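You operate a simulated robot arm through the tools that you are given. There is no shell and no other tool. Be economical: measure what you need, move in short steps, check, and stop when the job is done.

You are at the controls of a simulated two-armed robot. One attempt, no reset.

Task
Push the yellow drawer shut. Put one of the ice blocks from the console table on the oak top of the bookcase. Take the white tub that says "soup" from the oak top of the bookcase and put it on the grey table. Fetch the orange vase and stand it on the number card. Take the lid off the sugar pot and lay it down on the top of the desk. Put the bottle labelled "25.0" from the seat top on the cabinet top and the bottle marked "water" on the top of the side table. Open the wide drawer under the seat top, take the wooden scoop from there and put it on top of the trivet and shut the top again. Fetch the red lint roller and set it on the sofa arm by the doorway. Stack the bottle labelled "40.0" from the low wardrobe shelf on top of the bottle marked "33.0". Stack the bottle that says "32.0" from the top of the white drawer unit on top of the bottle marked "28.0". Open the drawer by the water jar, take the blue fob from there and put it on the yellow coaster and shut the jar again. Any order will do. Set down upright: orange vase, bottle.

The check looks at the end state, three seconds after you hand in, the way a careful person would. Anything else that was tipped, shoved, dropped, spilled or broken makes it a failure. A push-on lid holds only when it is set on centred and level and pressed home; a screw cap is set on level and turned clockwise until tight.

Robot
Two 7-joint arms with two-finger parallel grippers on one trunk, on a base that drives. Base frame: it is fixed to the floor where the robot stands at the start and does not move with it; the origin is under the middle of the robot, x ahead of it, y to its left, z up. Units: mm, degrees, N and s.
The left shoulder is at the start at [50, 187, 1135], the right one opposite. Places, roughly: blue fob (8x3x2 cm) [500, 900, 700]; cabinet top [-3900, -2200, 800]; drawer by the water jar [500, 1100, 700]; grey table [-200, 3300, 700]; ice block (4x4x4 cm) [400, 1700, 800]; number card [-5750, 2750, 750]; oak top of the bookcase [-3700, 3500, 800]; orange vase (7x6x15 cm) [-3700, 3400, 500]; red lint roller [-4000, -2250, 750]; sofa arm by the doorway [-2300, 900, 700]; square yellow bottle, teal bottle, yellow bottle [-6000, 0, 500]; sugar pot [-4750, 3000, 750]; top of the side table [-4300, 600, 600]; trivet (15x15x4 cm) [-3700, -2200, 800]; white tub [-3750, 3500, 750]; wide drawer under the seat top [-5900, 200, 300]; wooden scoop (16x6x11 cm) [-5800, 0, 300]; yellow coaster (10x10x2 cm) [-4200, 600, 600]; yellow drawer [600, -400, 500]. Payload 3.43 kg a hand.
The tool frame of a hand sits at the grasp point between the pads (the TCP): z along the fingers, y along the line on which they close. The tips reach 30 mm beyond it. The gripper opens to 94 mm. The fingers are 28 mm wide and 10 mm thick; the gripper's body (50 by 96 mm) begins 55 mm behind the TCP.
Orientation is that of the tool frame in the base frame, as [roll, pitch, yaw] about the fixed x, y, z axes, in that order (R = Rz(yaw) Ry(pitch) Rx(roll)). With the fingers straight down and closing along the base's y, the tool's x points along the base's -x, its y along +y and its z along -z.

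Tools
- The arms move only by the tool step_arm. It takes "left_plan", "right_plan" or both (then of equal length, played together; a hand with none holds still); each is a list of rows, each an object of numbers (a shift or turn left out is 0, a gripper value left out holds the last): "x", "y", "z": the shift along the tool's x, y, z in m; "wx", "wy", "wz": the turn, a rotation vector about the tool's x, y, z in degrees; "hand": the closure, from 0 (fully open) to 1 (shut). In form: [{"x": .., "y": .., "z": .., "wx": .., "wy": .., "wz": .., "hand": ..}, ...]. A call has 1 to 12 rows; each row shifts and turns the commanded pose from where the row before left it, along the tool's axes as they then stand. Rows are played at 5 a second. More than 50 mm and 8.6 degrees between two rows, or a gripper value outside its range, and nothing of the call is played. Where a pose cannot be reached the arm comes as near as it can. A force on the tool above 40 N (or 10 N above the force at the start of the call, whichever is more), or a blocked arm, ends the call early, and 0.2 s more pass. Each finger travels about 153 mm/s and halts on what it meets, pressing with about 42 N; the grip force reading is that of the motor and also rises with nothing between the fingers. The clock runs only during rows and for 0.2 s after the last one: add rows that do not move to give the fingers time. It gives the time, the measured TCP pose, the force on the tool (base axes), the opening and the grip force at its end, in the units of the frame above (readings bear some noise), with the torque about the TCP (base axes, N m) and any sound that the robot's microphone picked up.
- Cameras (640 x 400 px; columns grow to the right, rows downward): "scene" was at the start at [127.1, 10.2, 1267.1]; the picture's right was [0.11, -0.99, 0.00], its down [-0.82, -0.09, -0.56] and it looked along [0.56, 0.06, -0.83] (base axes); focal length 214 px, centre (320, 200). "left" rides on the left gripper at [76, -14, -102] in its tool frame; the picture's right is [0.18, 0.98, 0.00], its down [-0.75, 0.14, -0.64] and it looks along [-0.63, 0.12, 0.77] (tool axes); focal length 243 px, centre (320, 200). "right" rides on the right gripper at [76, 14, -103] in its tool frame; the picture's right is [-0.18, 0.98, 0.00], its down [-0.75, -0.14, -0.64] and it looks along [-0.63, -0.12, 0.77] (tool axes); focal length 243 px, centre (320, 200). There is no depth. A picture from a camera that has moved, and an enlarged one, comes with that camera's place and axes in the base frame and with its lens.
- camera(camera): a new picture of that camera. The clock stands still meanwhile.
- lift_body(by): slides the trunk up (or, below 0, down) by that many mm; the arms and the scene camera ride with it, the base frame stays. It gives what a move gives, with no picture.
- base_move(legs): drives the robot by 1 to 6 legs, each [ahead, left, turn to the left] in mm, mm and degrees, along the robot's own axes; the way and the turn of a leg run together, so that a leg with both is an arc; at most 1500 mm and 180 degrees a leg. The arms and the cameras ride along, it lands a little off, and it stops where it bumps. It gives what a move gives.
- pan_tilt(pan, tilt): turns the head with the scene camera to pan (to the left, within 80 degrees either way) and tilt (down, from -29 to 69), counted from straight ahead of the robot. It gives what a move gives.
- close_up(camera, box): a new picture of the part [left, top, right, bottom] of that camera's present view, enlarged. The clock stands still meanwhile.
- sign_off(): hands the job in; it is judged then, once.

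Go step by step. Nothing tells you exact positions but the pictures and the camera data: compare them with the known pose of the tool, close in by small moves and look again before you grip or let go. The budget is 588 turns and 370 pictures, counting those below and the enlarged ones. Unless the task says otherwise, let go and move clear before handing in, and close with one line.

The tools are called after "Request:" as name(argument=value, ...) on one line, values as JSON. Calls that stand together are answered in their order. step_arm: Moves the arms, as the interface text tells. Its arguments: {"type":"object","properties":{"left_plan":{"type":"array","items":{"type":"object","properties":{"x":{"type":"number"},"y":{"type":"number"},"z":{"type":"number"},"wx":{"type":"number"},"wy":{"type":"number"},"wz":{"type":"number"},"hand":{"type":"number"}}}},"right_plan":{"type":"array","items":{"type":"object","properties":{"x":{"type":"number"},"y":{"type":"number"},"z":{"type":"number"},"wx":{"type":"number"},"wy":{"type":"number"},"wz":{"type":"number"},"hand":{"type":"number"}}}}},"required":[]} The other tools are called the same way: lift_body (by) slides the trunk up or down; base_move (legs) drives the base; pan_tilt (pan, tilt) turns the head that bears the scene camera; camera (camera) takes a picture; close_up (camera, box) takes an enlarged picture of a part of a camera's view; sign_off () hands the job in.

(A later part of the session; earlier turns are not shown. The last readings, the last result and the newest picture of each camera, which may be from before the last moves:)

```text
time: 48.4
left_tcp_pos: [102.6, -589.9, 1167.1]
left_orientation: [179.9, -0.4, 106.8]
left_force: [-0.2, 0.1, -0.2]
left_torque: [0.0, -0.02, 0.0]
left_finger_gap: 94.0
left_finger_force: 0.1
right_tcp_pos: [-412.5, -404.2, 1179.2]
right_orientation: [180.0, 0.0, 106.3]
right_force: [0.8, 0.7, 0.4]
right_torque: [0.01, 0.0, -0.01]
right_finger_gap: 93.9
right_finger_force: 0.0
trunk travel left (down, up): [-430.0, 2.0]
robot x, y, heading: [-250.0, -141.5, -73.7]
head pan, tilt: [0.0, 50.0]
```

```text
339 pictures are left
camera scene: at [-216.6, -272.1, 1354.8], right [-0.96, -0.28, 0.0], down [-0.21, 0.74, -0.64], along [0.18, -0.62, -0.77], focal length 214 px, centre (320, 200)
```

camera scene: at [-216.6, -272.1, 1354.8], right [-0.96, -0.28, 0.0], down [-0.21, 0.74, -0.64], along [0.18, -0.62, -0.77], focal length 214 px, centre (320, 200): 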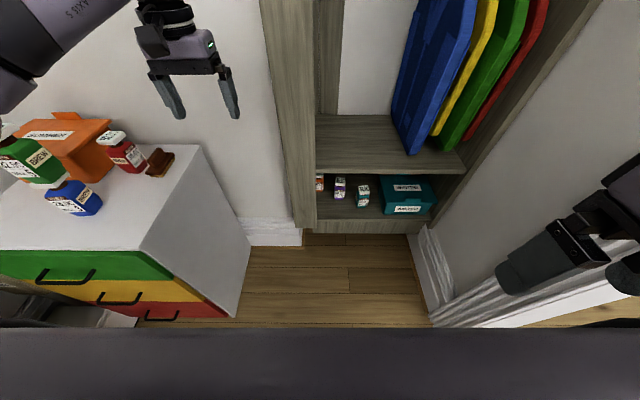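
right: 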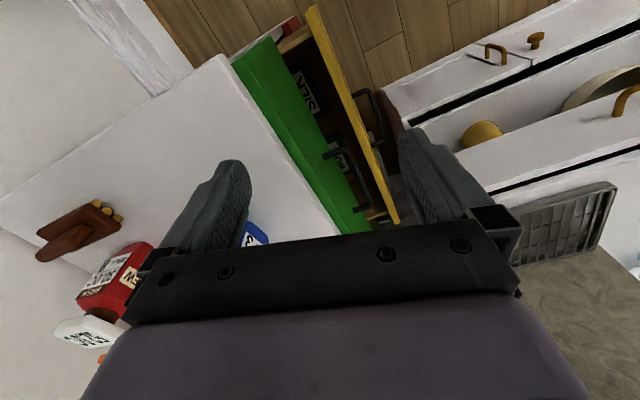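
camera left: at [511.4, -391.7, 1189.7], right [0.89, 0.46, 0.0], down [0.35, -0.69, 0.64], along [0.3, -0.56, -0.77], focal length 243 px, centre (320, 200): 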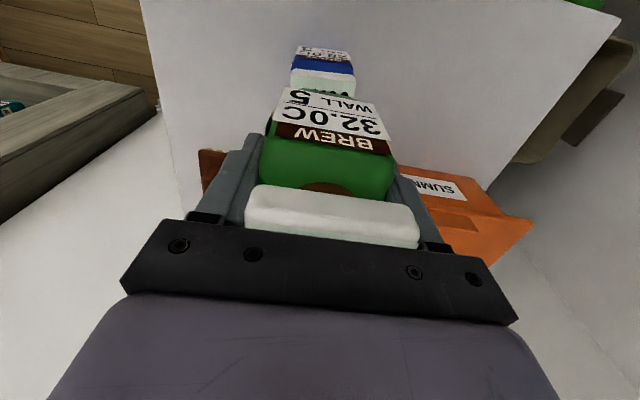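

The shelf holds an orange, the purple and the teal bottle in a row. I draw the left hand in, lower the trunk and look in from lower down.

Request:
step_arm(left_plan=[{"x": 0.03, "y": -0.03}, {"x": 0.03, "y": -0.03}, {"x": 0.03, "y": -0.03}, {"x": 0.03, "y": -0.03}])

Request:
lift_body(by=-430)

Request:
pan_tilt(pan=0, tilt=35)

Request:
close_up(camera="scene", box=[240, 60, 480, 240])

```text
time: 49.4
left_tcp_pos: [-46.3, -510.5, 1165.6]
left_orientation: [179.9, -0.4, 106.9]
left_force: [0.6, -0.3, 0.5]
left_torque: [0.0, -0.02, -0.01]
left_finger_gap: 94.2
left_finger_force: 0.1
right_tcp_pos: [-411.7, -405.0, 1179.1]
right_orientation: [179.8, 0.0, 106.3]
right_force: [0.1, -0.8, 0.1]
right_torque: [-0.01, 0.01, -0.06]
right_finger_gap: 94.1
right_finger_force: 0.0
trunk travel left (down, up): [-430.0, 2.0]
robot x, y, heading: [-253.2, -144.9, -73.7]
head pan, tilt: [0.0, 50.0]
```

```text
refused: -430 is not a number from -400 to 400
```

```text
time: 50.1
left_tcp_pos: [-44.8, -512.2, 1165.2]
left_orientation: [179.9, -0.4, 106.8]
left_force: [0.1, -0.1, -0.2]
left_torque: [-0.01, -0.02, 0.03]
left_finger_gap: 94.0
left_finger_force: 0.0
right_tcp_pos: [-412.3, -404.9, 1179.0]
right_orientation: [-180.0, 0.0, 106.4]
right_force: [0.6, 0.7, 0.1]
right_torque: [-0.03, 0.01, 0.02]
right_finger_gap: 93.8
right_finger_force: 0.0
trunk travel left (down, up): [-430.0, 2.0]
robot x, y, heading: [-255.3, -141.5, -73.7]
head pan, tilt: [0.0, 35.0]
```

```text
2.22 times, centred on (360, 150) of scene
camera zoom: at [-213.6, -282.8, 1376.5], right [-0.96, -0.28, 0.0], down [-0.16, 0.55, -0.82], along [0.23, -0.79, -0.57], focal length 477 px, centre (231, 311)
```

zoom: 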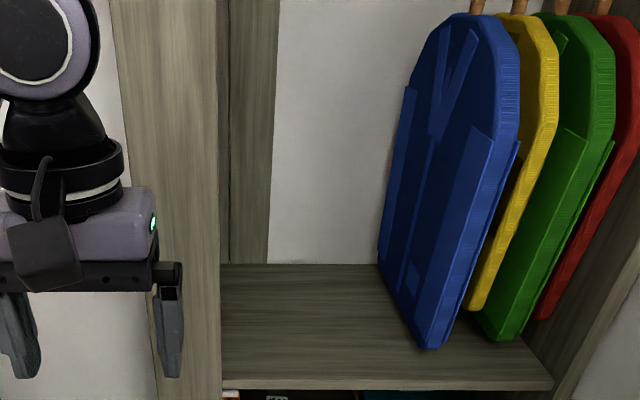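

Request:
lift_body(by=-400)

Request:
camera(camera="scene")

Request:
close_up(camera="scene", box=[280, 150, 480, 275])

```text
time: 54.0
left_tcp_pos: [-45.9, -512.3, 765.6]
left_orientation: [179.8, -0.4, 106.8]
left_force: [-0.9, 0.9, -0.1]
left_torque: [0.02, 0.02, 0.02]
left_finger_gap: 93.7
left_finger_force: 0.1
right_tcp_pos: [-412.8, -404.3, 778.7]
right_orientation: [180.0, 0.1, 106.3]
right_force: [0.0, -0.2, -0.7]
right_torque: [0.0, 0.03, 0.0]
right_finger_gap: 93.8
right_finger_force: 0.0
trunk travel left (down, up): [-30.0, 402.0]
robot x, y, heading: [-249.3, -144.4, -73.8]
head pan, tilt: [0.0, 35.0]
```

```text
337 pictures are left
camera scene: at [-213.5, -282.8, 976.5], right [-0.96, -0.28, 0.0], down [-0.16, 0.55, -0.82], along [0.23, -0.79, -0.57], focal length 214 px, centre (320, 200)
```

scene: 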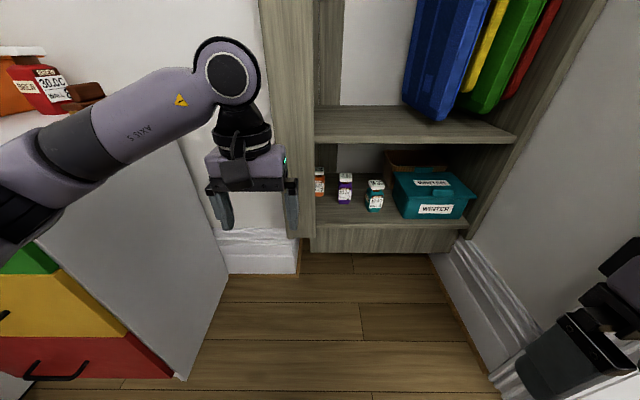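

```text
3.20 times, centred on (380, 212) of scene
camera zoom: at [-213.5, -282.8, 976.5], right [-0.96, -0.28, 0.0], down [-0.16, 0.55, -0.82], along [0.23, -0.79, -0.57], focal length 686 px, centre (128, 160)
```

zoom: 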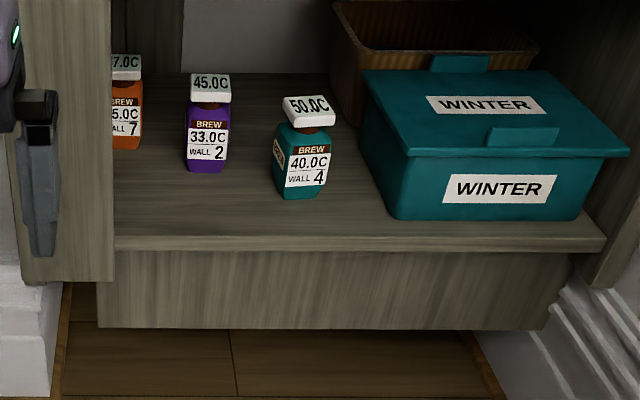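

Shelf z is about 410; teal stands near (-225,-1073), purple near (-92,-1099). I tilt the right hand to 20° below horizontal and pull the left hand back.

Request:
step_arm(right_plan=[{"wy": -8.5, "x": -0.02}, {"wy": -8.5}, {"wy": -8.5}, {"wy": -8.5}, {"wy": -8.5}, {"wy": -8.5}, {"wy": -8.5}, {"wy": -8.5}, {"wy": -2}], left_plan=[{"x": 0.015}, {"x": 0.015}, {"x": 0.015}, {"x": 0.015}, {"x": 0.015}, {"x": 0.015}, {"x": 0.015}, {"x": 0.015}, {}])

Request:
camera(camera="right")

```text
time: 56.0
left_tcp_pos: [-79.9, -396.9, 766.1]
left_orientation: [180.0, -0.4, 106.8]
left_force: [-0.1, 0.0, 0.6]
left_torque: [-0.01, -0.03, -0.03]
left_finger_gap: 94.1
left_finger_force: 0.1
right_tcp_pos: [-342.5, -507.8, 937.0]
right_orientation: [-180.0, 70.0, 106.2]
right_force: [0.3, 0.9, -0.2]
right_torque: [0.0, -0.01, 0.01]
right_finger_gap: 94.0
right_finger_force: 0.1
right hand out of reach, approached as far as the arm can: row 1, 2, 3, 4, 5, 6, 7, 8, 9
trunk travel left (down, up): [-30.0, 402.0]
robot x, y, heading: [-254.3, -143.8, -73.8]
head pan, tilt: [0.0, 35.0]
```

```text
335 pictures are left
camera right: at [-363.7, -385.2, 901.8], right [0.96, 0.21, 0.17], down [-0.23, 0.29, 0.93], along [0.15, -0.93, 0.33], focal length 243 px, centre (320, 200)
```

right: 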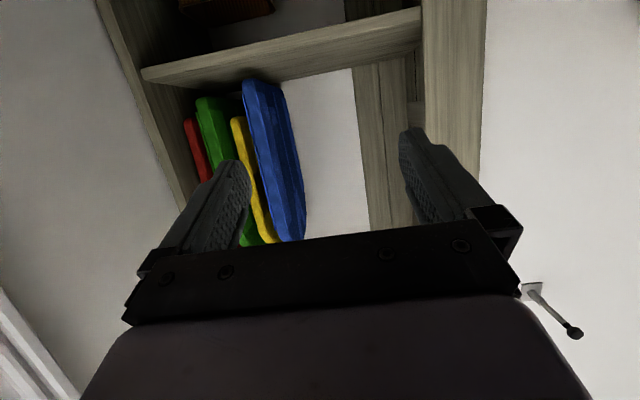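

I lower the trunk fully and bring the right hand down and forward in front of the shelf.

Request:
lift_body(by=-30)

Request:
step_arm(right_plan=[{"x": 0.0308, "z": 0.0325}, {"x": 0.0308, "z": 0.0325}, {"x": 0.0308, "z": 0.0325}, {"x": 0.0308, "z": 0.0325}, {"x": 0.0308, "z": 0.0325}, {"x": 0.0308, "z": 0.0325}, {"x": 0.0308, "z": 0.0325}, {"x": 0.0308, "z": 0.0325}, {"x": 0.0308, "z": 0.0325}, {"x": 0.0308, "z": 0.0325}, {"x": 0.0308, "z": 0.0325}])

Request:
camera(camera="scene")

```text
time: 56.7
left_tcp_pos: [-80.4, -397.4, 737.5]
left_orientation: [179.9, -0.4, 106.7]
left_force: [0.8, 0.5, -0.3]
left_torque: [0.02, 0.02, -0.03]
left_finger_gap: 94.2
left_finger_force: 0.1
right_tcp_pos: [-341.7, -505.8, 907.1]
right_orientation: [180.0, 69.9, 106.1]
right_force: [-0.3, -0.3, 0.1]
right_torque: [0.0, -0.02, -0.02]
right_finger_gap: 93.9
right_finger_force: 0.1
trunk travel left (down, up): [0.0, 432.0]
robot x, y, heading: [-250.4, -145.2, -73.6]
head pan, tilt: [0.0, 35.0]
```

```text
time: 59.1
left_tcp_pos: [-80.0, -397.0, 736.0]
left_orientation: [179.8, -0.5, 106.8]
left_force: [0.2, 0.2, 1.1]
left_torque: [0.0, 0.02, -0.01]
left_finger_gap: 93.8
left_finger_force: 0.0
right_tcp_pos: [-197.9, -724.9, 537.5]
right_orientation: [-179.5, 69.5, 106.1]
right_force: [-0.5, -0.1, 0.2]
right_torque: [-0.01, 0.01, 0.01]
right_finger_gap: 94.1
right_finger_force: 0.1
right hand out of reach, approached as far as the arm can: row 1, 2, 3, 8, 9, 10, 11
trunk travel left (down, up): [0.0, 432.0]
robot x, y, heading: [-251.1, -144.3, -73.5]
head pan, tilt: [0.0, 35.0]
```

```text
334 pictures are left
camera scene: at [-213.6, -282.7, 946.6], right [-0.96, -0.28, 0.0], down [-0.16, 0.55, -0.82], along [0.23, -0.79, -0.57], focal length 214 px, centre (320, 200)
```

scene: 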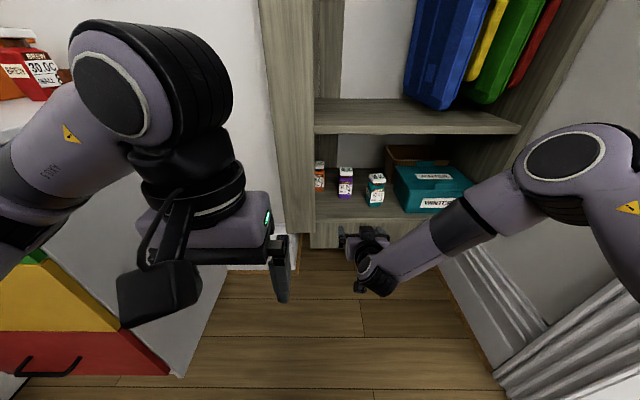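

The hand stopped at z 537, short of the commanded height. I probe by reaching further forward.

Request:
step_arm(right_plan=[{"x": -0.0137, "z": 0.0376}, {"x": -0.0137, "z": 0.0376}, {"x": -0.0137, "z": 0.0376}])

```text
time: 59.9
left_tcp_pos: [-79.6, -396.0, 737.5]
left_orientation: [179.9, -0.4, 106.8]
left_force: [0.2, 0.1, -0.5]
left_torque: [0.02, 0.01, 0.01]
left_finger_gap: 94.1
left_finger_force: 0.0
right_tcp_pos: [-161.2, -841.1, 536.8]
right_orientation: [179.9, 69.8, 106.1]
right_force: [-0.1, -0.4, 0.0]
right_torque: [0.02, -0.01, -0.02]
right_finger_gap: 93.8
right_finger_force: 0.1
trunk travel left (down, up): [0.0, 432.0]
robot x, y, heading: [-253.5, -142.0, -73.6]
head pan, tilt: [0.0, 35.0]
```

Further out works. I go down now to z ≈ 470.

Request:
step_arm(right_plan=[{"x": 0.0207, "z": 0.0075}, {"x": 0.0207, "z": 0.0075}, {"x": 0.0207, "z": 0.0075}])

Request:
camera(camera="scene")

```text
time: 60.7
left_tcp_pos: [-80.2, -397.0, 737.1]
left_orientation: [179.8, -0.4, 106.8]
left_force: [0.5, -0.3, 0.8]
left_torque: [-0.01, 0.0, -0.02]
left_finger_gap: 94.1
left_finger_force: 0.1
right_tcp_pos: [-156.6, -840.7, 473.8]
right_orientation: [-179.5, 69.5, 106.3]
right_force: [0.2, 0.4, 0.0]
right_torque: [0.04, -0.01, 0.05]
right_finger_gap: 93.9
right_finger_force: 0.0
right hand out of reach, approached as far as the arm can: row 3
trunk travel left (down, up): [0.0, 432.0]
robot x, y, heading: [-254.2, -149.1, -73.8]
head pan, tilt: [0.0, 35.0]
```

```text
333 pictures are left
camera scene: at [-213.5, -282.8, 946.6], right [-0.96, -0.28, 0.0], down [-0.16, 0.55, -0.82], along [0.23, -0.79, -0.57], focal length 214 px, centre (320, 200)
```

scene: 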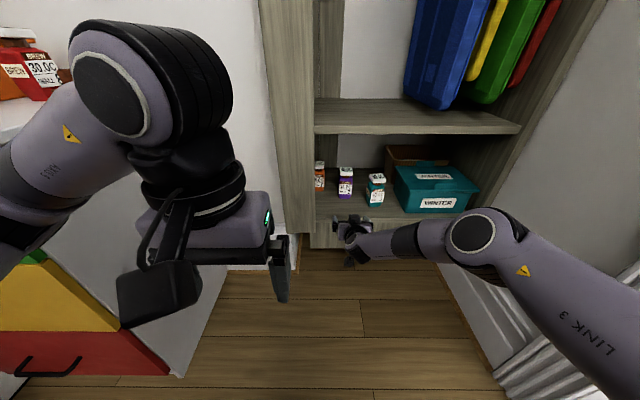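

Now I align the hand sideways with teal: arm 60 mm right, base 65 mm right, and check.

Request:
step_arm(right_plan=[{"y": -0.03}, {"y": -0.03}])

Request:
base_move(legs=[[0, -68, 0]])

Request:
camera(camera="right")

Request:
close_up(camera="scene", box=[260, 140, 460, 265])

```text
time: 61.3
left_tcp_pos: [-80.4, -396.4, 736.7]
left_orientation: [180.0, -0.4, 106.9]
left_force: [-0.2, -0.3, -0.2]
left_torque: [-0.02, 0.01, 0.02]
left_finger_gap: 93.9
left_finger_force: 0.0
right_tcp_pos: [-170.0, -852.9, 483.9]
right_orientation: [-179.3, 69.0, 106.1]
right_force: [-0.8, 0.0, 0.1]
right_torque: [0.0, 0.01, -0.02]
right_finger_gap: 93.7
right_finger_force: 0.0
right hand out of reach, approached as far as the arm can: row 1, 2
trunk travel left (down, up): [0.0, 432.0]
robot x, y, heading: [-250.8, -142.8, -73.6]
head pan, tilt: [0.0, 35.0]
```

```text
time: 62.3
left_tcp_pos: [-145.2, -416.0, 736.3]
left_orientation: [179.9, -0.4, 106.9]
left_force: [0.0, 0.2, -0.5]
left_torque: [0.03, -0.01, 0.01]
left_finger_gap: 93.9
left_finger_force: 0.1
right_tcp_pos: [-235.3, -872.1, 482.7]
right_orientation: [-179.2, 69.1, 106.1]
right_force: [0.8, -0.1, 0.4]
right_torque: [0.0, -0.01, 0.01]
right_finger_gap: 94.2
right_finger_force: 0.1
trunk travel left (down, up): [0.0, 432.0]
robot x, y, heading: [-315.9, -164.0, -73.8]
head pan, tilt: [0.0, 35.0]
```

```text
332 pictures are left
camera right: at [-255.7, -750.0, 448.3], right [0.97, 0.2, 0.17], down [-0.22, 0.28, 0.93], along [0.14, -0.94, 0.32], focal length 243 px, centre (320, 200)
```

right: 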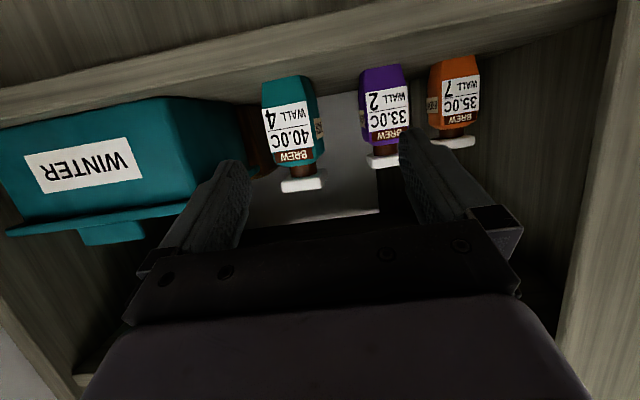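

```text
3.20 times, centred on (360, 202) of scene
camera zoom: at [-279.2, -302.0, 946.5], right [-0.96, -0.28, 0.0], down [-0.16, 0.55, -0.82], along [0.23, -0.79, -0.57], focal length 686 px, centre (192, 192)
```

zoom: 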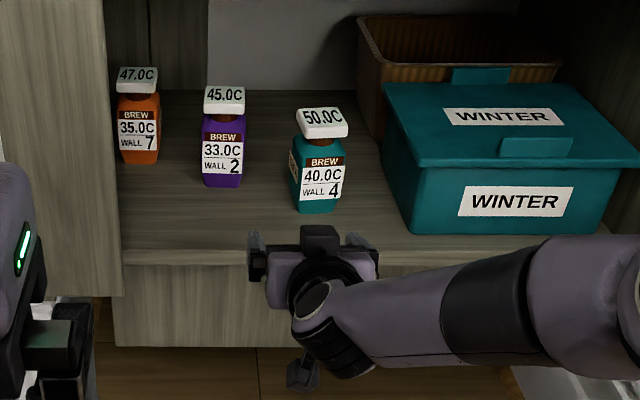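

The right wrist camera sees the shelf well: teal is about 37 mm to the right of the tool axis, about 200 mm ahead. I shift by the base and move in most of the way.

Request:
base_move(legs=[[0, -37, 0], [110, 0, 0]])

Request:
camera(camera="right")

Request:
close_up(camera="scene", box=[260, 140, 460, 265])

```text
time: 64.0
left_tcp_pos: [-151.1, -530.2, 736.9]
left_orientation: [179.9, -0.4, 106.8]
left_force: [-0.3, -0.2, -0.1]
left_torque: [0.01, -0.04, -0.01]
left_finger_gap: 93.8
left_finger_force: 0.0
right_tcp_pos: [-239.7, -986.5, 483.1]
right_orientation: [-179.3, 69.2, 106.2]
right_force: [0.2, 0.0, -0.5]
right_torque: [0.02, 0.01, -0.01]
right_finger_gap: 93.9
right_finger_force: 0.1
trunk travel left (down, up): [0.0, 432.0]
robot x, y, heading: [-324.6, -276.8, -73.7]
head pan, tilt: [0.0, 35.0]
```

```text
330 pictures are left
camera right: at [-260.9, -864.0, 448.3], right [0.97, 0.2, 0.17], down [-0.22, 0.28, 0.93], along [0.14, -0.94, 0.32], focal length 243 px, centre (320, 200)
```

right: 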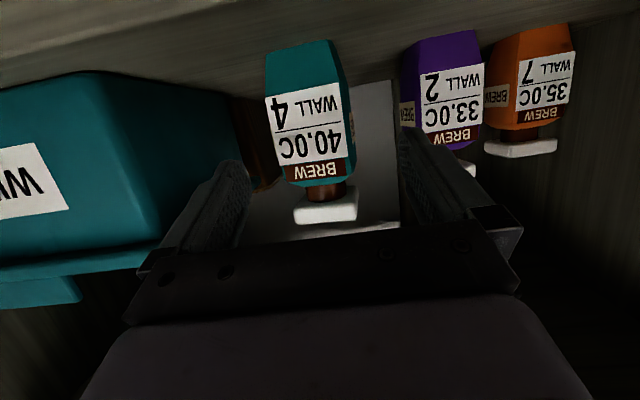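

```text
3.20 times, centred on (360, 202) of scene
camera zoom: at [-284.5, -416.0, 946.5], right [-0.96, -0.28, 0.0], down [-0.16, 0.55, -0.82], along [0.23, -0.79, -0.57], focal length 686 px, centre (192, 192)
```

zoom: 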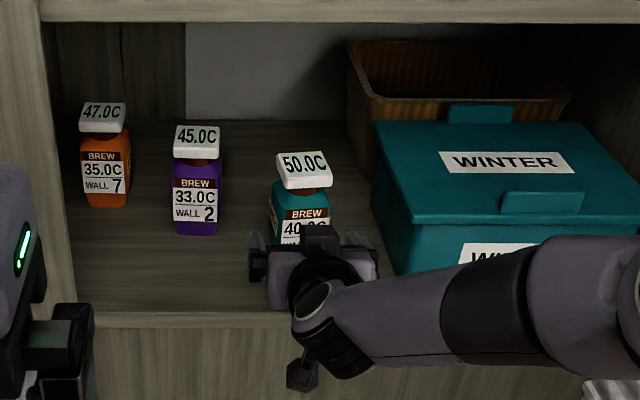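

Well lined up; about 84 mm to go and 6 mm right. I drive in.

Request:
base_move(legs=[[40, -6, 0], [42, 0, 0]])

Request:
camera(camera="right")

Request:
close_up(camera="scene", box=[260, 140, 460, 265])

```text
time: 65.3
left_tcp_pos: [-133.7, -607.7, 737.3]
left_orientation: [179.9, -0.4, 106.7]
left_force: [0.8, 0.0, 0.1]
left_torque: [0.01, 0.01, 0.0]
left_finger_gap: 94.2
left_finger_force: 0.0
right_tcp_pos: [-224.1, -1066.2, 483.6]
right_orientation: [-179.3, 69.1, 106.1]
right_force: [0.4, 0.4, -0.1]
right_torque: [-0.02, -0.01, -0.02]
right_finger_gap: 94.0
right_finger_force: 0.1
trunk travel left (down, up): [0.0, 432.0]
robot x, y, heading: [-305.9, -355.9, -73.8]
head pan, tilt: [0.0, 35.0]
```

```text
328 pictures are left
camera right: at [-243.7, -943.4, 448.3], right [0.97, 0.2, 0.17], down [-0.22, 0.28, 0.93], along [0.14, -0.94, 0.32], focal length 243 px, centre (320, 200)
```

right: 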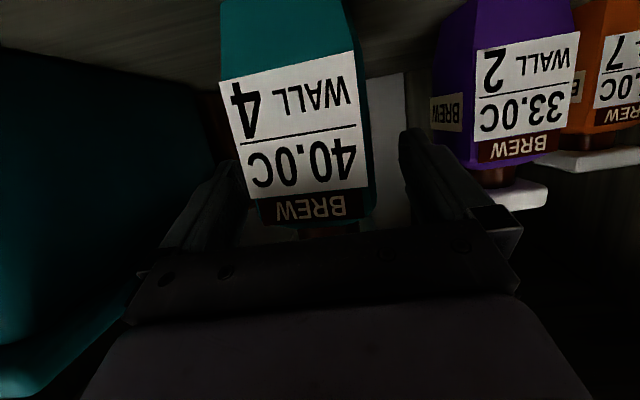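

```text
3.20 times, centred on (360, 202) of scene
camera zoom: at [-267.3, -495.4, 946.5], right [-0.96, -0.28, 0.0], down [-0.16, 0.55, -0.82], along [0.23, -0.79, -0.57], focal length 686 px, centre (192, 192)
```

zoom: 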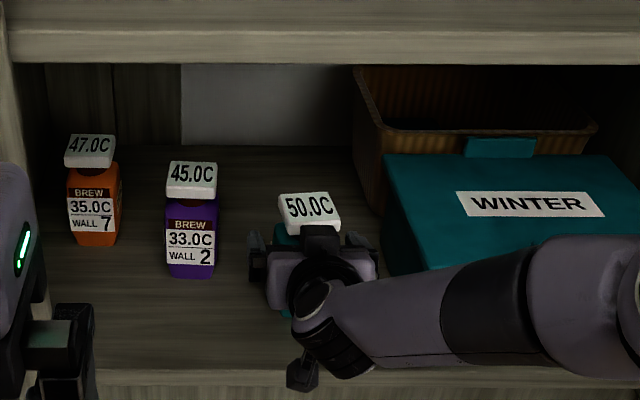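

Teal is between the fingers but about 9 mm off; I nudge the base right and a bit forward, then look.

Request:
base_move(legs=[[6, -9, 0]])

Request:
camera(camera="right")

```text
time: 66.1
left_tcp_pos: [-139.8, -617.2, 737.1]
left_orientation: [180.0, -0.3, 106.8]
left_force: [0.5, -0.3, 0.2]
left_torque: [0.03, 0.0, 0.01]
left_finger_gap: 94.0
left_finger_force: 0.1
right_tcp_pos: [-229.7, -1073.3, 482.5]
right_orientation: [-179.3, 69.1, 106.2]
right_force: [0.4, -0.1, 0.1]
right_torque: [-0.01, -0.02, 0.02]
right_finger_gap: 94.3
right_finger_force: 0.0
trunk travel left (down, up): [0.0, 432.0]
robot x, y, heading: [-314.3, -366.0, -73.7]
head pan, tilt: [0.0, 35.0]
```

```text
326 pictures are left
camera right: at [-250.7, -951.5, 448.4], right [0.97, 0.2, 0.17], down [-0.22, 0.28, 0.93], along [0.14, -0.94, 0.32], focal length 243 px, centre (320, 200)
```

right: 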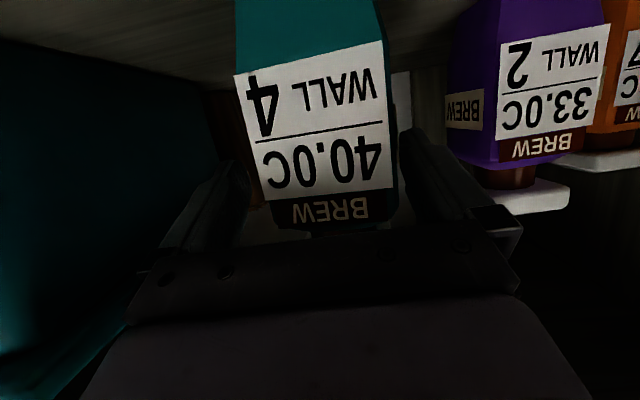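

Centred. I close the right hand.

Request:
step_arm(right_plan=[{"hand": 0.2}, {"hand": 1}, {}, {}])

Request:
step_arm(right_plan=[{"x": -0.0188, "z": -0.0068}, {"x": -0.0188, "z": -0.0068}])

Request:
camera(camera="right")

Request:
close_up(camera="scene", box=[260, 140, 460, 265])

```text
time: 67.1
left_tcp_pos: [-141.4, -618.1, 737.0]
left_orientation: [179.8, -0.4, 106.9]
left_force: [-0.8, 0.0, 0.3]
left_torque: [0.0, -0.03, 0.01]
left_finger_gap: 94.2
left_finger_force: 0.0
right_tcp_pos: [-229.8, -1074.5, 482.0]
right_orientation: [-179.3, 69.2, 106.2]
right_force: [2.2, -0.6, 1.3]
right_torque: [-0.04, -0.03, 0.04]
right_finger_gap: 62.3
right_finger_force: 42.0
trunk travel left (down, up): [0.0, 432.0]
robot x, y, heading: [-311.9, -367.3, -73.4]
head pan, tilt: [0.0, 35.0]
```

```text
time: 67.7
left_tcp_pos: [-140.9, -618.2, 736.0]
left_orientation: [179.9, -0.5, 106.9]
left_force: [-0.2, 0.8, 0.0]
left_torque: [0.0, 0.0, -0.01]
left_finger_gap: 94.1
left_finger_force: 0.0
right_tcp_pos: [-229.8, -1072.2, 522.9]
right_orientation: [-179.2, 69.1, 106.3]
right_force: [-0.6, -0.8, -3.2]
right_torque: [-0.04, -0.03, -0.03]
right_finger_gap: 62.3
right_finger_force: 41.8
trunk travel left (down, up): [0.0, 432.0]
robot x, y, heading: [-316.6, -362.5, -73.6]
head pan, tilt: [0.0, 35.0]
```

```text
325 pictures are left
camera right: at [-250.2, -950.4, 488.3], right [0.97, 0.2, 0.17], down [-0.22, 0.28, 0.93], along [0.14, -0.94, 0.32], focal length 243 px, centre (320, 200)
```

right: 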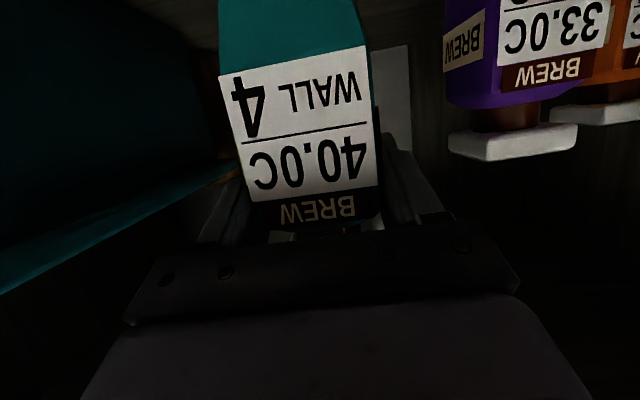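

```text
3.20 times, centred on (360, 202) of scene
camera zoom: at [-274.3, -503.8, 946.4], right [-0.96, -0.28, 0.0], down [-0.16, 0.55, -0.82], along [0.23, -0.79, -0.57], focal length 686 px, centre (192, 192)
```

zoom: 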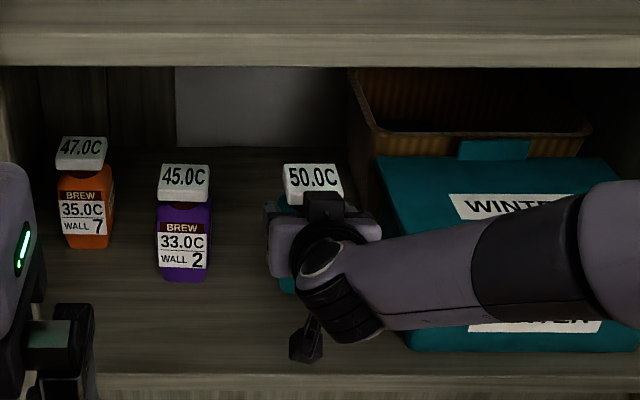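

Teal is held and lifted. I raise it to clear purple's top.

Request:
step_arm(right_plan=[{"x": -0.0282, "z": -0.0103}, {"x": -0.0282, "z": -0.0103}, {"x": -0.0282, "z": -0.0103}, {"x": -0.0282, "z": -0.0103}])

Request:
camera(camera="right")

Request:
close_up(camera="scene", box=[260, 140, 460, 265])

```text
time: 68.7
left_tcp_pos: [-141.2, -617.2, 735.3]
left_orientation: [179.9, -0.5, 106.8]
left_force: [-0.4, -0.1, 0.2]
left_torque: [0.01, -0.04, 0.03]
left_finger_gap: 94.0
left_finger_force: 0.1
right_tcp_pos: [-226.4, -1076.0, 639.9]
right_orientation: [-179.1, 69.1, 106.4]
right_force: [0.2, -0.1, -3.8]
right_torque: [0.0, 0.01, 0.02]
right_finger_gap: 62.0
right_finger_force: 42.1
trunk travel left (down, up): [0.0, 432.0]
robot x, y, heading: [-313.7, -367.8, -73.8]
head pan, tilt: [0.0, 35.0]
```

```text
323 pictures are left
camera right: at [-247.9, -954.2, 607.1], right [0.96, 0.2, 0.17], down [-0.22, 0.28, 0.93], along [0.14, -0.94, 0.32], focal length 243 px, centre (320, 200)
```

right: 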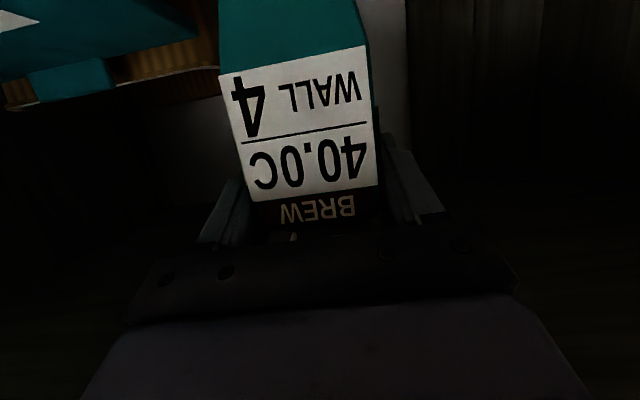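

```text
3.20 times, centred on (360, 202) of scene
camera zoom: at [-274.3, -503.9, 946.4], right [-0.96, -0.28, 0.0], down [-0.16, 0.55, -0.82], along [0.23, -0.79, -0.57], focal length 686 px, centre (192, 192)
```

zoom: 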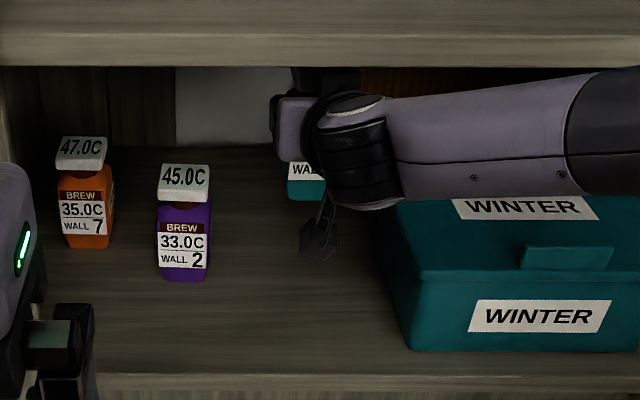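

The move from teal's spot to purple is about 120 mm left and 55 mm in. I lower a bit for wrist clearance, then move sideways with the base and look.

Request:
base_move(legs=[[0, 120, 0]])

Request:
close_up(camera="scene", box=[260, 140, 460, 265])

```text
time: 69.9
left_tcp_pos: [-26.1, -584.3, 736.0]
left_orientation: [179.9, -0.5, 106.8]
left_force: [0.4, -0.7, 0.6]
left_torque: [0.0, 0.0, 0.04]
left_finger_gap: 94.0
left_finger_force: 0.0
right_tcp_pos: [-112.7, -1043.2, 641.3]
right_orientation: [-179.4, 69.1, 106.2]
right_force: [-0.3, 0.1, -4.8]
right_torque: [0.0, -0.01, 0.02]
right_finger_gap: 62.5
right_finger_force: 42.2
trunk travel left (down, up): [0.0, 432.0]
robot x, y, heading: [-197.4, -329.9, -73.7]
head pan, tilt: [0.0, 35.0]
```

```text
3.20 times, centred on (360, 202) of scene
camera zoom: at [-159.8, -470.3, 946.5], right [-0.96, -0.28, 0.0], down [-0.16, 0.55, -0.82], along [0.23, -0.79, -0.57], focal length 686 px, centre (192, 192)
```

zoom: 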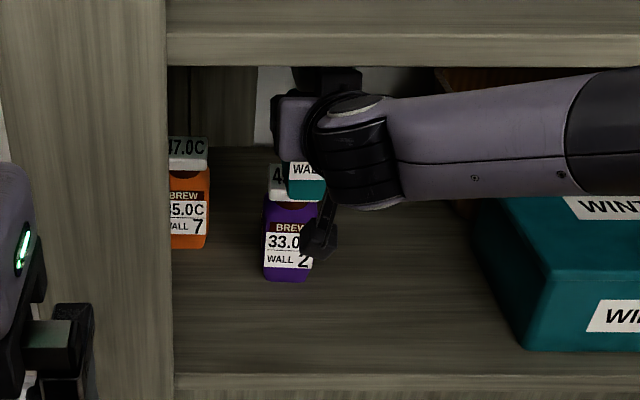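

Alignment is good. I lower 16 mm and drive 52 mm forward.

Request:
step_arm(right_plan=[{"x": 0.015, "z": 0.0055}])

Request:
base_move(legs=[[53, 2, 0]])

Request:
close_up(camera="scene", box=[290, 150, 410, 250])

Request:
camera(camera="left")

```text
time: 70.3
left_tcp_pos: [-25.8, -585.0, 735.6]
left_orientation: [179.9, -0.5, 106.7]
left_force: [0.9, 0.3, 0.5]
left_torque: [0.05, 0.01, -0.01]
left_finger_gap: 93.9
left_finger_force: 0.1
right_tcp_pos: [-112.7, -1043.0, 623.6]
right_orientation: [-179.2, 69.0, 106.3]
right_force: [0.0, 0.0, -3.4]
right_torque: [0.0, 0.02, -0.01]
right_finger_gap: 62.3
right_finger_force: 42.4
trunk travel left (down, up): [0.0, 432.0]
robot x, y, heading: [-197.4, -331.4, -73.6]
head pan, tilt: [0.0, 35.0]
```

```text
time: 71.3
left_tcp_pos: [-9.7, -635.2, 735.9]
left_orientation: [179.9, -0.5, 106.8]
left_force: [0.8, -0.1, -0.3]
left_torque: [0.0, 0.01, -0.04]
left_finger_gap: 94.0
left_finger_force: 0.1
right_tcp_pos: [-96.4, -1093.8, 625.5]
right_orientation: [-179.4, 69.0, 106.2]
right_force: [-1.1, 0.8, -3.4]
right_torque: [0.02, 0.02, 0.01]
right_finger_gap: 62.0
right_finger_force: 42.4
trunk travel left (down, up): [0.0, 432.0]
robot x, y, heading: [-181.2, -380.9, -73.8]
head pan, tilt: [0.0, 35.0]
```

```text
4.00 times, centred on (350, 200) of scene
camera zoom: at [-143.0, -520.7, 946.5], right [-0.96, -0.28, 0.0], down [-0.16, 0.55, -0.82], along [0.23, -0.79, -0.57], focal length 858 px, centre (200, 200)
```

zoom: 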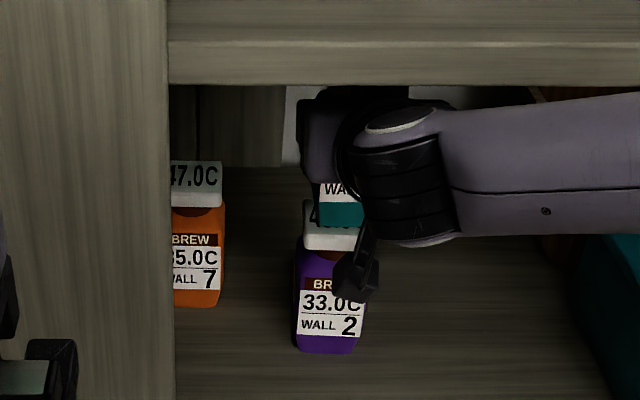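

```text
319 pictures are left
camera left: at [-44.7, -566.6, 838.0], right [0.89, 0.46, 0.0], down [0.35, -0.69, 0.64], along [0.29, -0.56, -0.77], focal length 243 px, centre (320, 200)
```

left: 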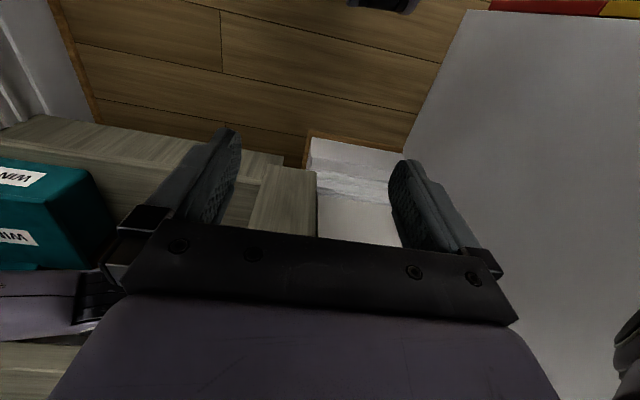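

Teal seems about 9 mm too far right. I zoom in closer to judge both directions.

Request:
close_up(camera="scene", box=[355, 185, 415, 245])

```text
6.67 times, centred on (385, 215) of scene
camera zoom: at [-143.0, -520.7, 946.5], right [-0.96, -0.28, 0.0], down [-0.16, 0.55, -0.82], along [0.23, -0.79, -0.57], focal length 1430 px, centre (-113, 100)
```

zoom: 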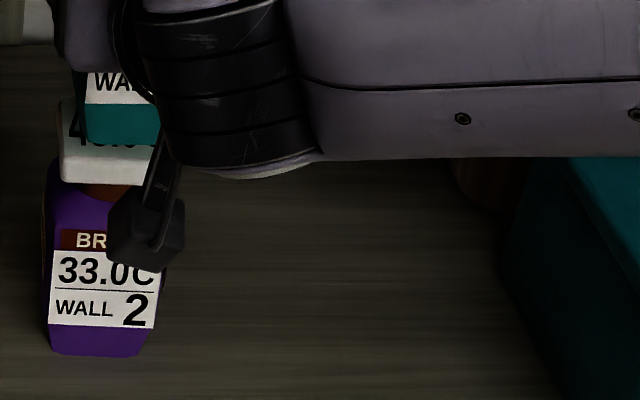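

Teal needs about 8 mm left and 12 mm further in. I adjust with the arm and look again.

Request:
step_arm(right_plan=[{"y": 0.008, "x": -0.0041, "z": 0.0113}])

Request:
close_up(camera="scene", box=[355, 185, 415, 245])

```text
time: 71.7
left_tcp_pos: [-10.7, -634.3, 736.1]
left_orientation: [179.9, -0.4, 106.8]
left_force: [0.5, 0.0, 0.7]
left_torque: [-0.05, 0.02, 0.04]
left_finger_gap: 93.8
left_finger_force: 0.2
right_tcp_pos: [-86.1, -1103.7, 623.2]
right_orientation: [-179.1, 69.1, 106.2]
right_force: [0.2, 0.1, -3.8]
right_torque: [0.05, -0.01, -0.01]
right_finger_gap: 62.3
right_finger_force: 42.0
trunk travel left (down, up): [0.0, 432.0]
robot x, y, heading: [-183.3, -381.6, -73.8]
head pan, tilt: [0.0, 35.0]
```

```text
6.67 times, centred on (385, 215) of scene
camera zoom: at [-143.0, -520.8, 946.4], right [-0.96, -0.28, 0.0], down [-0.16, 0.55, -0.82], along [0.23, -0.79, -0.57], focal length 1430 px, centre (-113, 100)
```

zoom: 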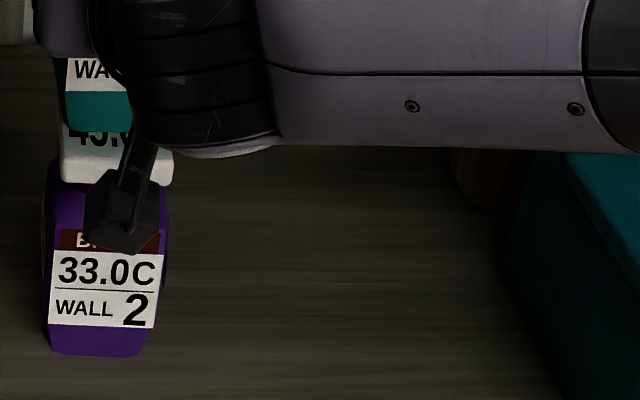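

Sideways is right now. I add 2 mm forward and lower in small steps, watching the force.

Request:
step_arm(right_plan=[{"x": -0.0007, "z": 0.0019}, {"x": 0.0028, "z": 0.001}, {"x": 0.0028, "z": 0.001}])

Request:
step_arm(right_plan=[{"x": 0.0019, "z": 0.0007}])

Request:
close_up(camera="scene", box=[355, 185, 415, 245])

```text
time: 72.5
left_tcp_pos: [-9.3, -633.7, 736.4]
left_orientation: [179.9, -0.5, 106.8]
left_force: [-0.4, -0.1, -0.7]
left_torque: [0.02, 0.0, 0.01]
left_finger_gap: 94.2
left_finger_force: 0.1
right_tcp_pos: [-84.7, -1105.2, 619.2]
right_orientation: [-179.2, 69.1, 106.2]
right_force: [0.1, 0.2, -3.0]
right_torque: [0.05, -0.02, -0.02]
right_finger_gap: 62.1
right_finger_force: 42.1
trunk travel left (down, up): [0.0, 432.0]
robot x, y, heading: [-178.3, -382.7, -73.6]
head pan, tilt: [0.0, 35.0]
```

```text
time: 72.9
left_tcp_pos: [-9.3, -634.6, 734.6]
left_orientation: [179.9, -0.5, 106.8]
left_force: [-0.6, -0.4, 0.2]
left_torque: [0.02, -0.03, -0.03]
left_finger_gap: 94.3
left_finger_force: 0.1
right_tcp_pos: [-84.9, -1105.9, 617.1]
right_orientation: [-179.4, 69.0, 106.1]
right_force: [-1.0, -0.2, -2.6]
right_torque: [0.02, -0.03, 0.0]
right_finger_gap: 62.1
right_finger_force: 42.3
trunk travel left (down, up): [0.0, 432.0]
robot x, y, heading: [-183.3, -381.6, -73.7]
head pan, tilt: [0.0, 35.0]
```

```text
6.67 times, centred on (385, 215) of scene
camera zoom: at [-143.0, -520.8, 946.5], right [-0.96, -0.28, 0.0], down [-0.16, 0.55, -0.82], along [0.23, -0.79, -0.57], focal length 1430 px, centre (-113, 100)
```

zoom: 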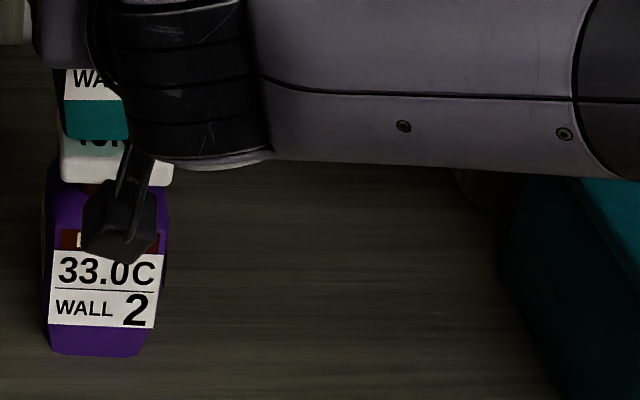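

Request:
step_arm(right_plan=[{"x": 0.0014, "z": 0.0005}])

Request:
step_arm(right_plan=[{"x": 0.0014, "z": 0.0005}])

Request:
step_arm(right_plan=[{"x": 0.0009, "z": 0.0003}])

```text
time: 73.3
left_tcp_pos: [-9.1, -635.6, 737.0]
left_orientation: [179.9, -0.6, 106.8]
left_force: [-0.2, -0.6, 0.6]
left_torque: [0.01, 0.03, 0.0]
left_finger_gap: 93.9
left_finger_force: 0.0
right_tcp_pos: [-85.2, -1104.7, 615.6]
right_orientation: [-179.4, 69.1, 106.1]
right_force: [0.4, 0.7, -3.6]
right_torque: [0.0, -0.01, 0.02]
right_finger_gap: 62.0
right_finger_force: 41.7
trunk travel left (down, up): [0.0, 432.0]
robot x, y, heading: [-181.8, -381.7, -73.6]
head pan, tilt: [0.0, 35.0]
```

```text
time: 73.7
left_tcp_pos: [-9.9, -634.8, 736.6]
left_orientation: [179.9, -0.3, 106.8]
left_force: [-0.3, 0.3, 0.5]
left_torque: [0.0, 0.01, 0.01]
left_finger_gap: 94.1
left_finger_force: 0.1
right_tcp_pos: [-85.7, -1105.2, 615.7]
right_orientation: [-179.2, 69.2, 106.2]
right_force: [-0.4, 1.8, 2.5]
right_torque: [0.21, 0.15, 0.0]
right_finger_gap: 62.0
right_finger_force: 42.1
trunk travel left (down, up): [0.0, 432.0]
robot x, y, heading: [-181.6, -381.9, -73.8]
head pan, tilt: [0.0, 35.0]
```

```text
time: 74.1
left_tcp_pos: [-9.0, -635.3, 736.7]
left_orientation: [179.9, -0.5, 106.7]
left_force: [0.4, 0.2, -0.3]
left_torque: [0.01, -0.01, 0.0]
left_finger_gap: 94.2
left_finger_force: 0.1
right_tcp_pos: [-84.9, -1105.0, 615.0]
right_orientation: [-179.2, 69.3, 106.2]
right_force: [-2.0, 1.8, 4.9]
right_torque: [0.36, 0.29, 0.05]
right_finger_gap: 62.2
right_finger_force: 42.4
trunk travel left (down, up): [0.0, 432.0]
robot x, y, heading: [-185.7, -382.8, -73.7]
head pan, tilt: [0.0, 35.0]
```

Contact is felt. I open the hand and check before backing out.

Request:
step_arm(right_plan=[{"hand": 0}, {}, {}])

Request:
camera(camera="right")

```text
time: 74.9
left_tcp_pos: [-9.5, -634.0, 735.4]
left_orientation: [180.0, -0.4, 106.8]
left_force: [0.0, -0.1, -1.1]
left_torque: [0.01, -0.04, 0.02]
left_finger_gap: 94.0
left_finger_force: 0.1
right_tcp_pos: [-85.1, -1104.5, 612.9]
right_orientation: [-179.4, 69.1, 106.1]
right_force: [-1.1, 0.3, 0.1]
right_torque: [0.0, -0.01, 0.0]
right_finger_gap: 93.8
right_finger_force: 0.1
trunk travel left (down, up): [0.0, 432.0]
robot x, y, heading: [-185.6, -382.1, -73.3]
head pan, tilt: [0.0, 35.0]
```

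```text
315 pictures are left
camera right: at [-105.4, -982.8, 579.2], right [0.97, 0.2, 0.17], down [-0.22, 0.28, 0.93], along [0.14, -0.94, 0.32], focal length 243 px, centre (320, 200)
```

right: 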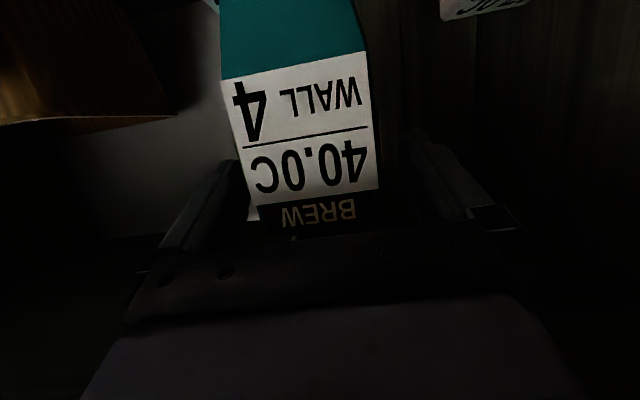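

Both fingers are clear of the bottle. I back out straight and look.

Request:
base_move(legs=[[-250, 0, 0]])

Request:
close_up(camera="scene", box=[240, 120, 480, 270])

```text
time: 76.7
left_tcp_pos: [-80.8, -388.7, 736.4]
left_orientation: [179.9, -0.5, 107.1]
left_force: [1.6, -1.2, -0.1]
left_torque: [0.01, 0.01, -0.02]
left_finger_gap: 93.8
left_finger_force: 0.1
right_tcp_pos: [-153.1, -859.3, 613.4]
right_orientation: [-179.3, 69.2, 106.5]
right_force: [-0.1, 0.1, -0.2]
right_torque: [-0.01, 0.06, 0.0]
right_finger_gap: 94.0
right_finger_force: 0.1
trunk travel left (down, up): [0.0, 432.0]
robot x, y, heading: [-256.3, -138.3, -73.3]
head pan, tilt: [0.0, 35.0]
```

```text
2.67 times, centred on (360, 195) of scene
camera zoom: at [-214.7, -275.3, 946.5], right [-0.96, -0.29, 0.0], down [-0.16, 0.55, -0.82], along [0.23, -0.78, -0.57], focal length 572 px, centre (213, 213)
```

zoom: 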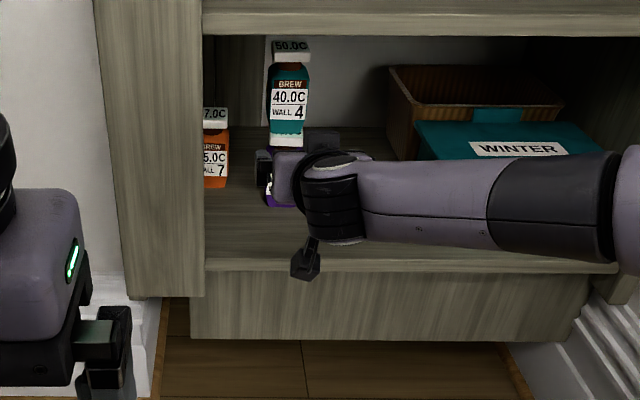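

The 40.0 stack stands. Now I raise the trunk, restore the right hand to pointing down, and turn toward the dresser and console.

Request:
lift_body(by=350)

Request:
step_arm(right_plan=[{"wy": 8.5}, {"wy": 8.5}, {"wy": 8.5}, {"wy": 8.5}, {"wy": 8.5}, {"wy": 8.5}, {"wy": 8.5}, {"wy": 8.5}, {"wy": 2, "x": 0.04}, {"x": 0.04}, {"x": 0.04}, {"x": 0.04}])

Request:
step_arm(right_plan=[{"x": 0.04, "y": -0.03}, {"x": 0.04, "y": -0.03}, {"x": 0.04, "y": -0.03}])

Request:
base_move(legs=[[-250, 0, 0], [0, 0, 110], [0, 300, 0]])

Request:
camera(camera="scene")

```text
time: 80.2
left_tcp_pos: [-81.1, -388.2, 1087.4]
left_orientation: [179.9, -0.6, 107.2]
left_force: [0.6, 0.0, 0.4]
left_torque: [0.01, 0.0, 0.03]
left_finger_gap: 93.9
left_finger_force: 0.0
right_tcp_pos: [-155.1, -859.9, 963.0]
right_orientation: [-179.3, 69.1, 106.5]
right_force: [-0.6, -1.1, -0.2]
right_torque: [0.0, 0.02, 0.0]
right_finger_gap: 93.9
right_finger_force: 0.1
trunk travel left (down, up): [-350.0, 82.0]
robot x, y, heading: [-253.2, -140.2, -73.4]
head pan, tilt: [0.0, 35.0]
```

```text
time: 82.8
left_tcp_pos: [-81.1, -387.4, 1086.0]
left_orientation: [179.8, -0.3, 107.1]
left_force: [0.3, -0.1, 0.1]
left_torque: [-0.03, 0.02, 0.01]
left_finger_gap: 94.5
left_finger_force: 0.1
right_tcp_pos: [-241.4, -632.0, 982.8]
right_orientation: [-179.8, -0.8, 105.8]
right_force: [-0.2, 0.2, 0.1]
right_torque: [0.02, 0.02, -0.02]
right_finger_gap: 94.1
right_finger_force: 0.1
right hand out of reach, approached as far as the arm can: row 5, 6, 7, 8
trunk travel left (down, up): [-350.0, 82.0]
robot x, y, heading: [-255.8, -139.6, -73.5]
head pan, tilt: [0.0, 35.0]
```

```text
time: 83.5
left_tcp_pos: [-81.0, -387.8, 1086.5]
left_orientation: [179.9, -0.4, 107.1]
left_force: [0.3, 0.6, -1.2]
left_torque: [0.0, -0.02, 0.0]
left_finger_gap: 94.0
left_finger_force: 0.0
right_tcp_pos: [-362.3, -543.3, 985.8]
right_orientation: [-179.7, -0.9, 105.8]
right_force: [-0.6, 0.4, 0.2]
right_torque: [0.0, 0.05, 0.02]
right_finger_gap: 94.1
right_finger_force: 0.1
trunk travel left (down, up): [-350.0, 82.0]
robot x, y, heading: [-255.0, -140.5, -73.2]
head pan, tilt: [0.0, 35.0]
```

```text
time: 91.6
left_tcp_pos: [-327.0, 594.7, 1086.1]
left_orientation: [179.8, -0.3, -143.1]
left_force: [-0.3, 0.4, -0.7]
left_torque: [-0.02, 0.01, 0.01]
left_finger_gap: 93.8
left_finger_force: 0.0
right_tcp_pos: [-86.7, 381.4, 985.5]
right_orientation: [-179.7, -0.9, -144.4]
right_force: [1.1, -0.4, -0.4]
right_torque: [0.01, -0.02, -0.03]
right_finger_gap: 94.0
right_finger_force: 0.1
trunk travel left (down, up): [-350.0, 82.0]
robot x, y, heading: [-506.2, 344.6, 36.1]
head pan, tilt: [0.0, 35.0]
```

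```text
313 pictures are left
camera scene: at [-389.7, 434.8, 1296.5], right [0.59, -0.8, 0.0], down [-0.46, -0.34, -0.82], along [0.66, 0.49, -0.57], focal length 214 px, centre (320, 200)
```

scene: 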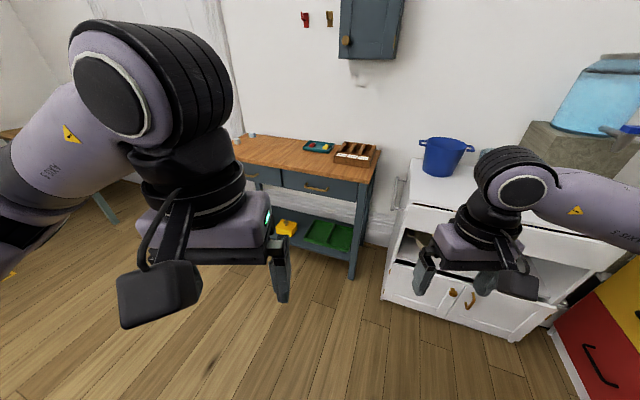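

The console's right drawer (near the water jar) has a brass handle at about (390,1030,700). I zoom in on the console.

Request:
close_up(camera="scene", box=[225, 120, 425, 245])

```text
3.20 times, centred on (325, 182) of scene
camera zoom: at [-389.7, 434.8, 1296.5], right [0.59, -0.8, 0.0], down [-0.46, -0.34, -0.82], along [0.66, 0.49, -0.57], focal length 686 px, centre (304, 256)
```

zoom: 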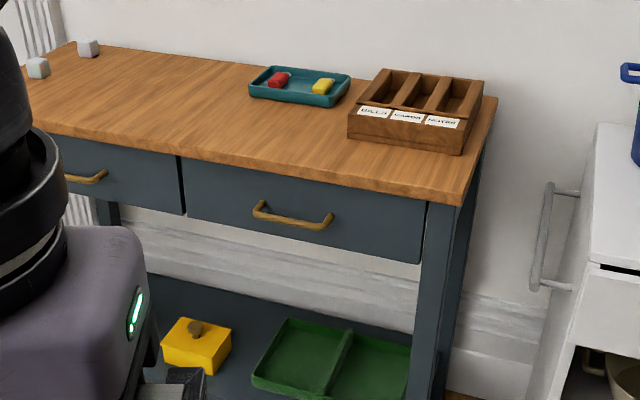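

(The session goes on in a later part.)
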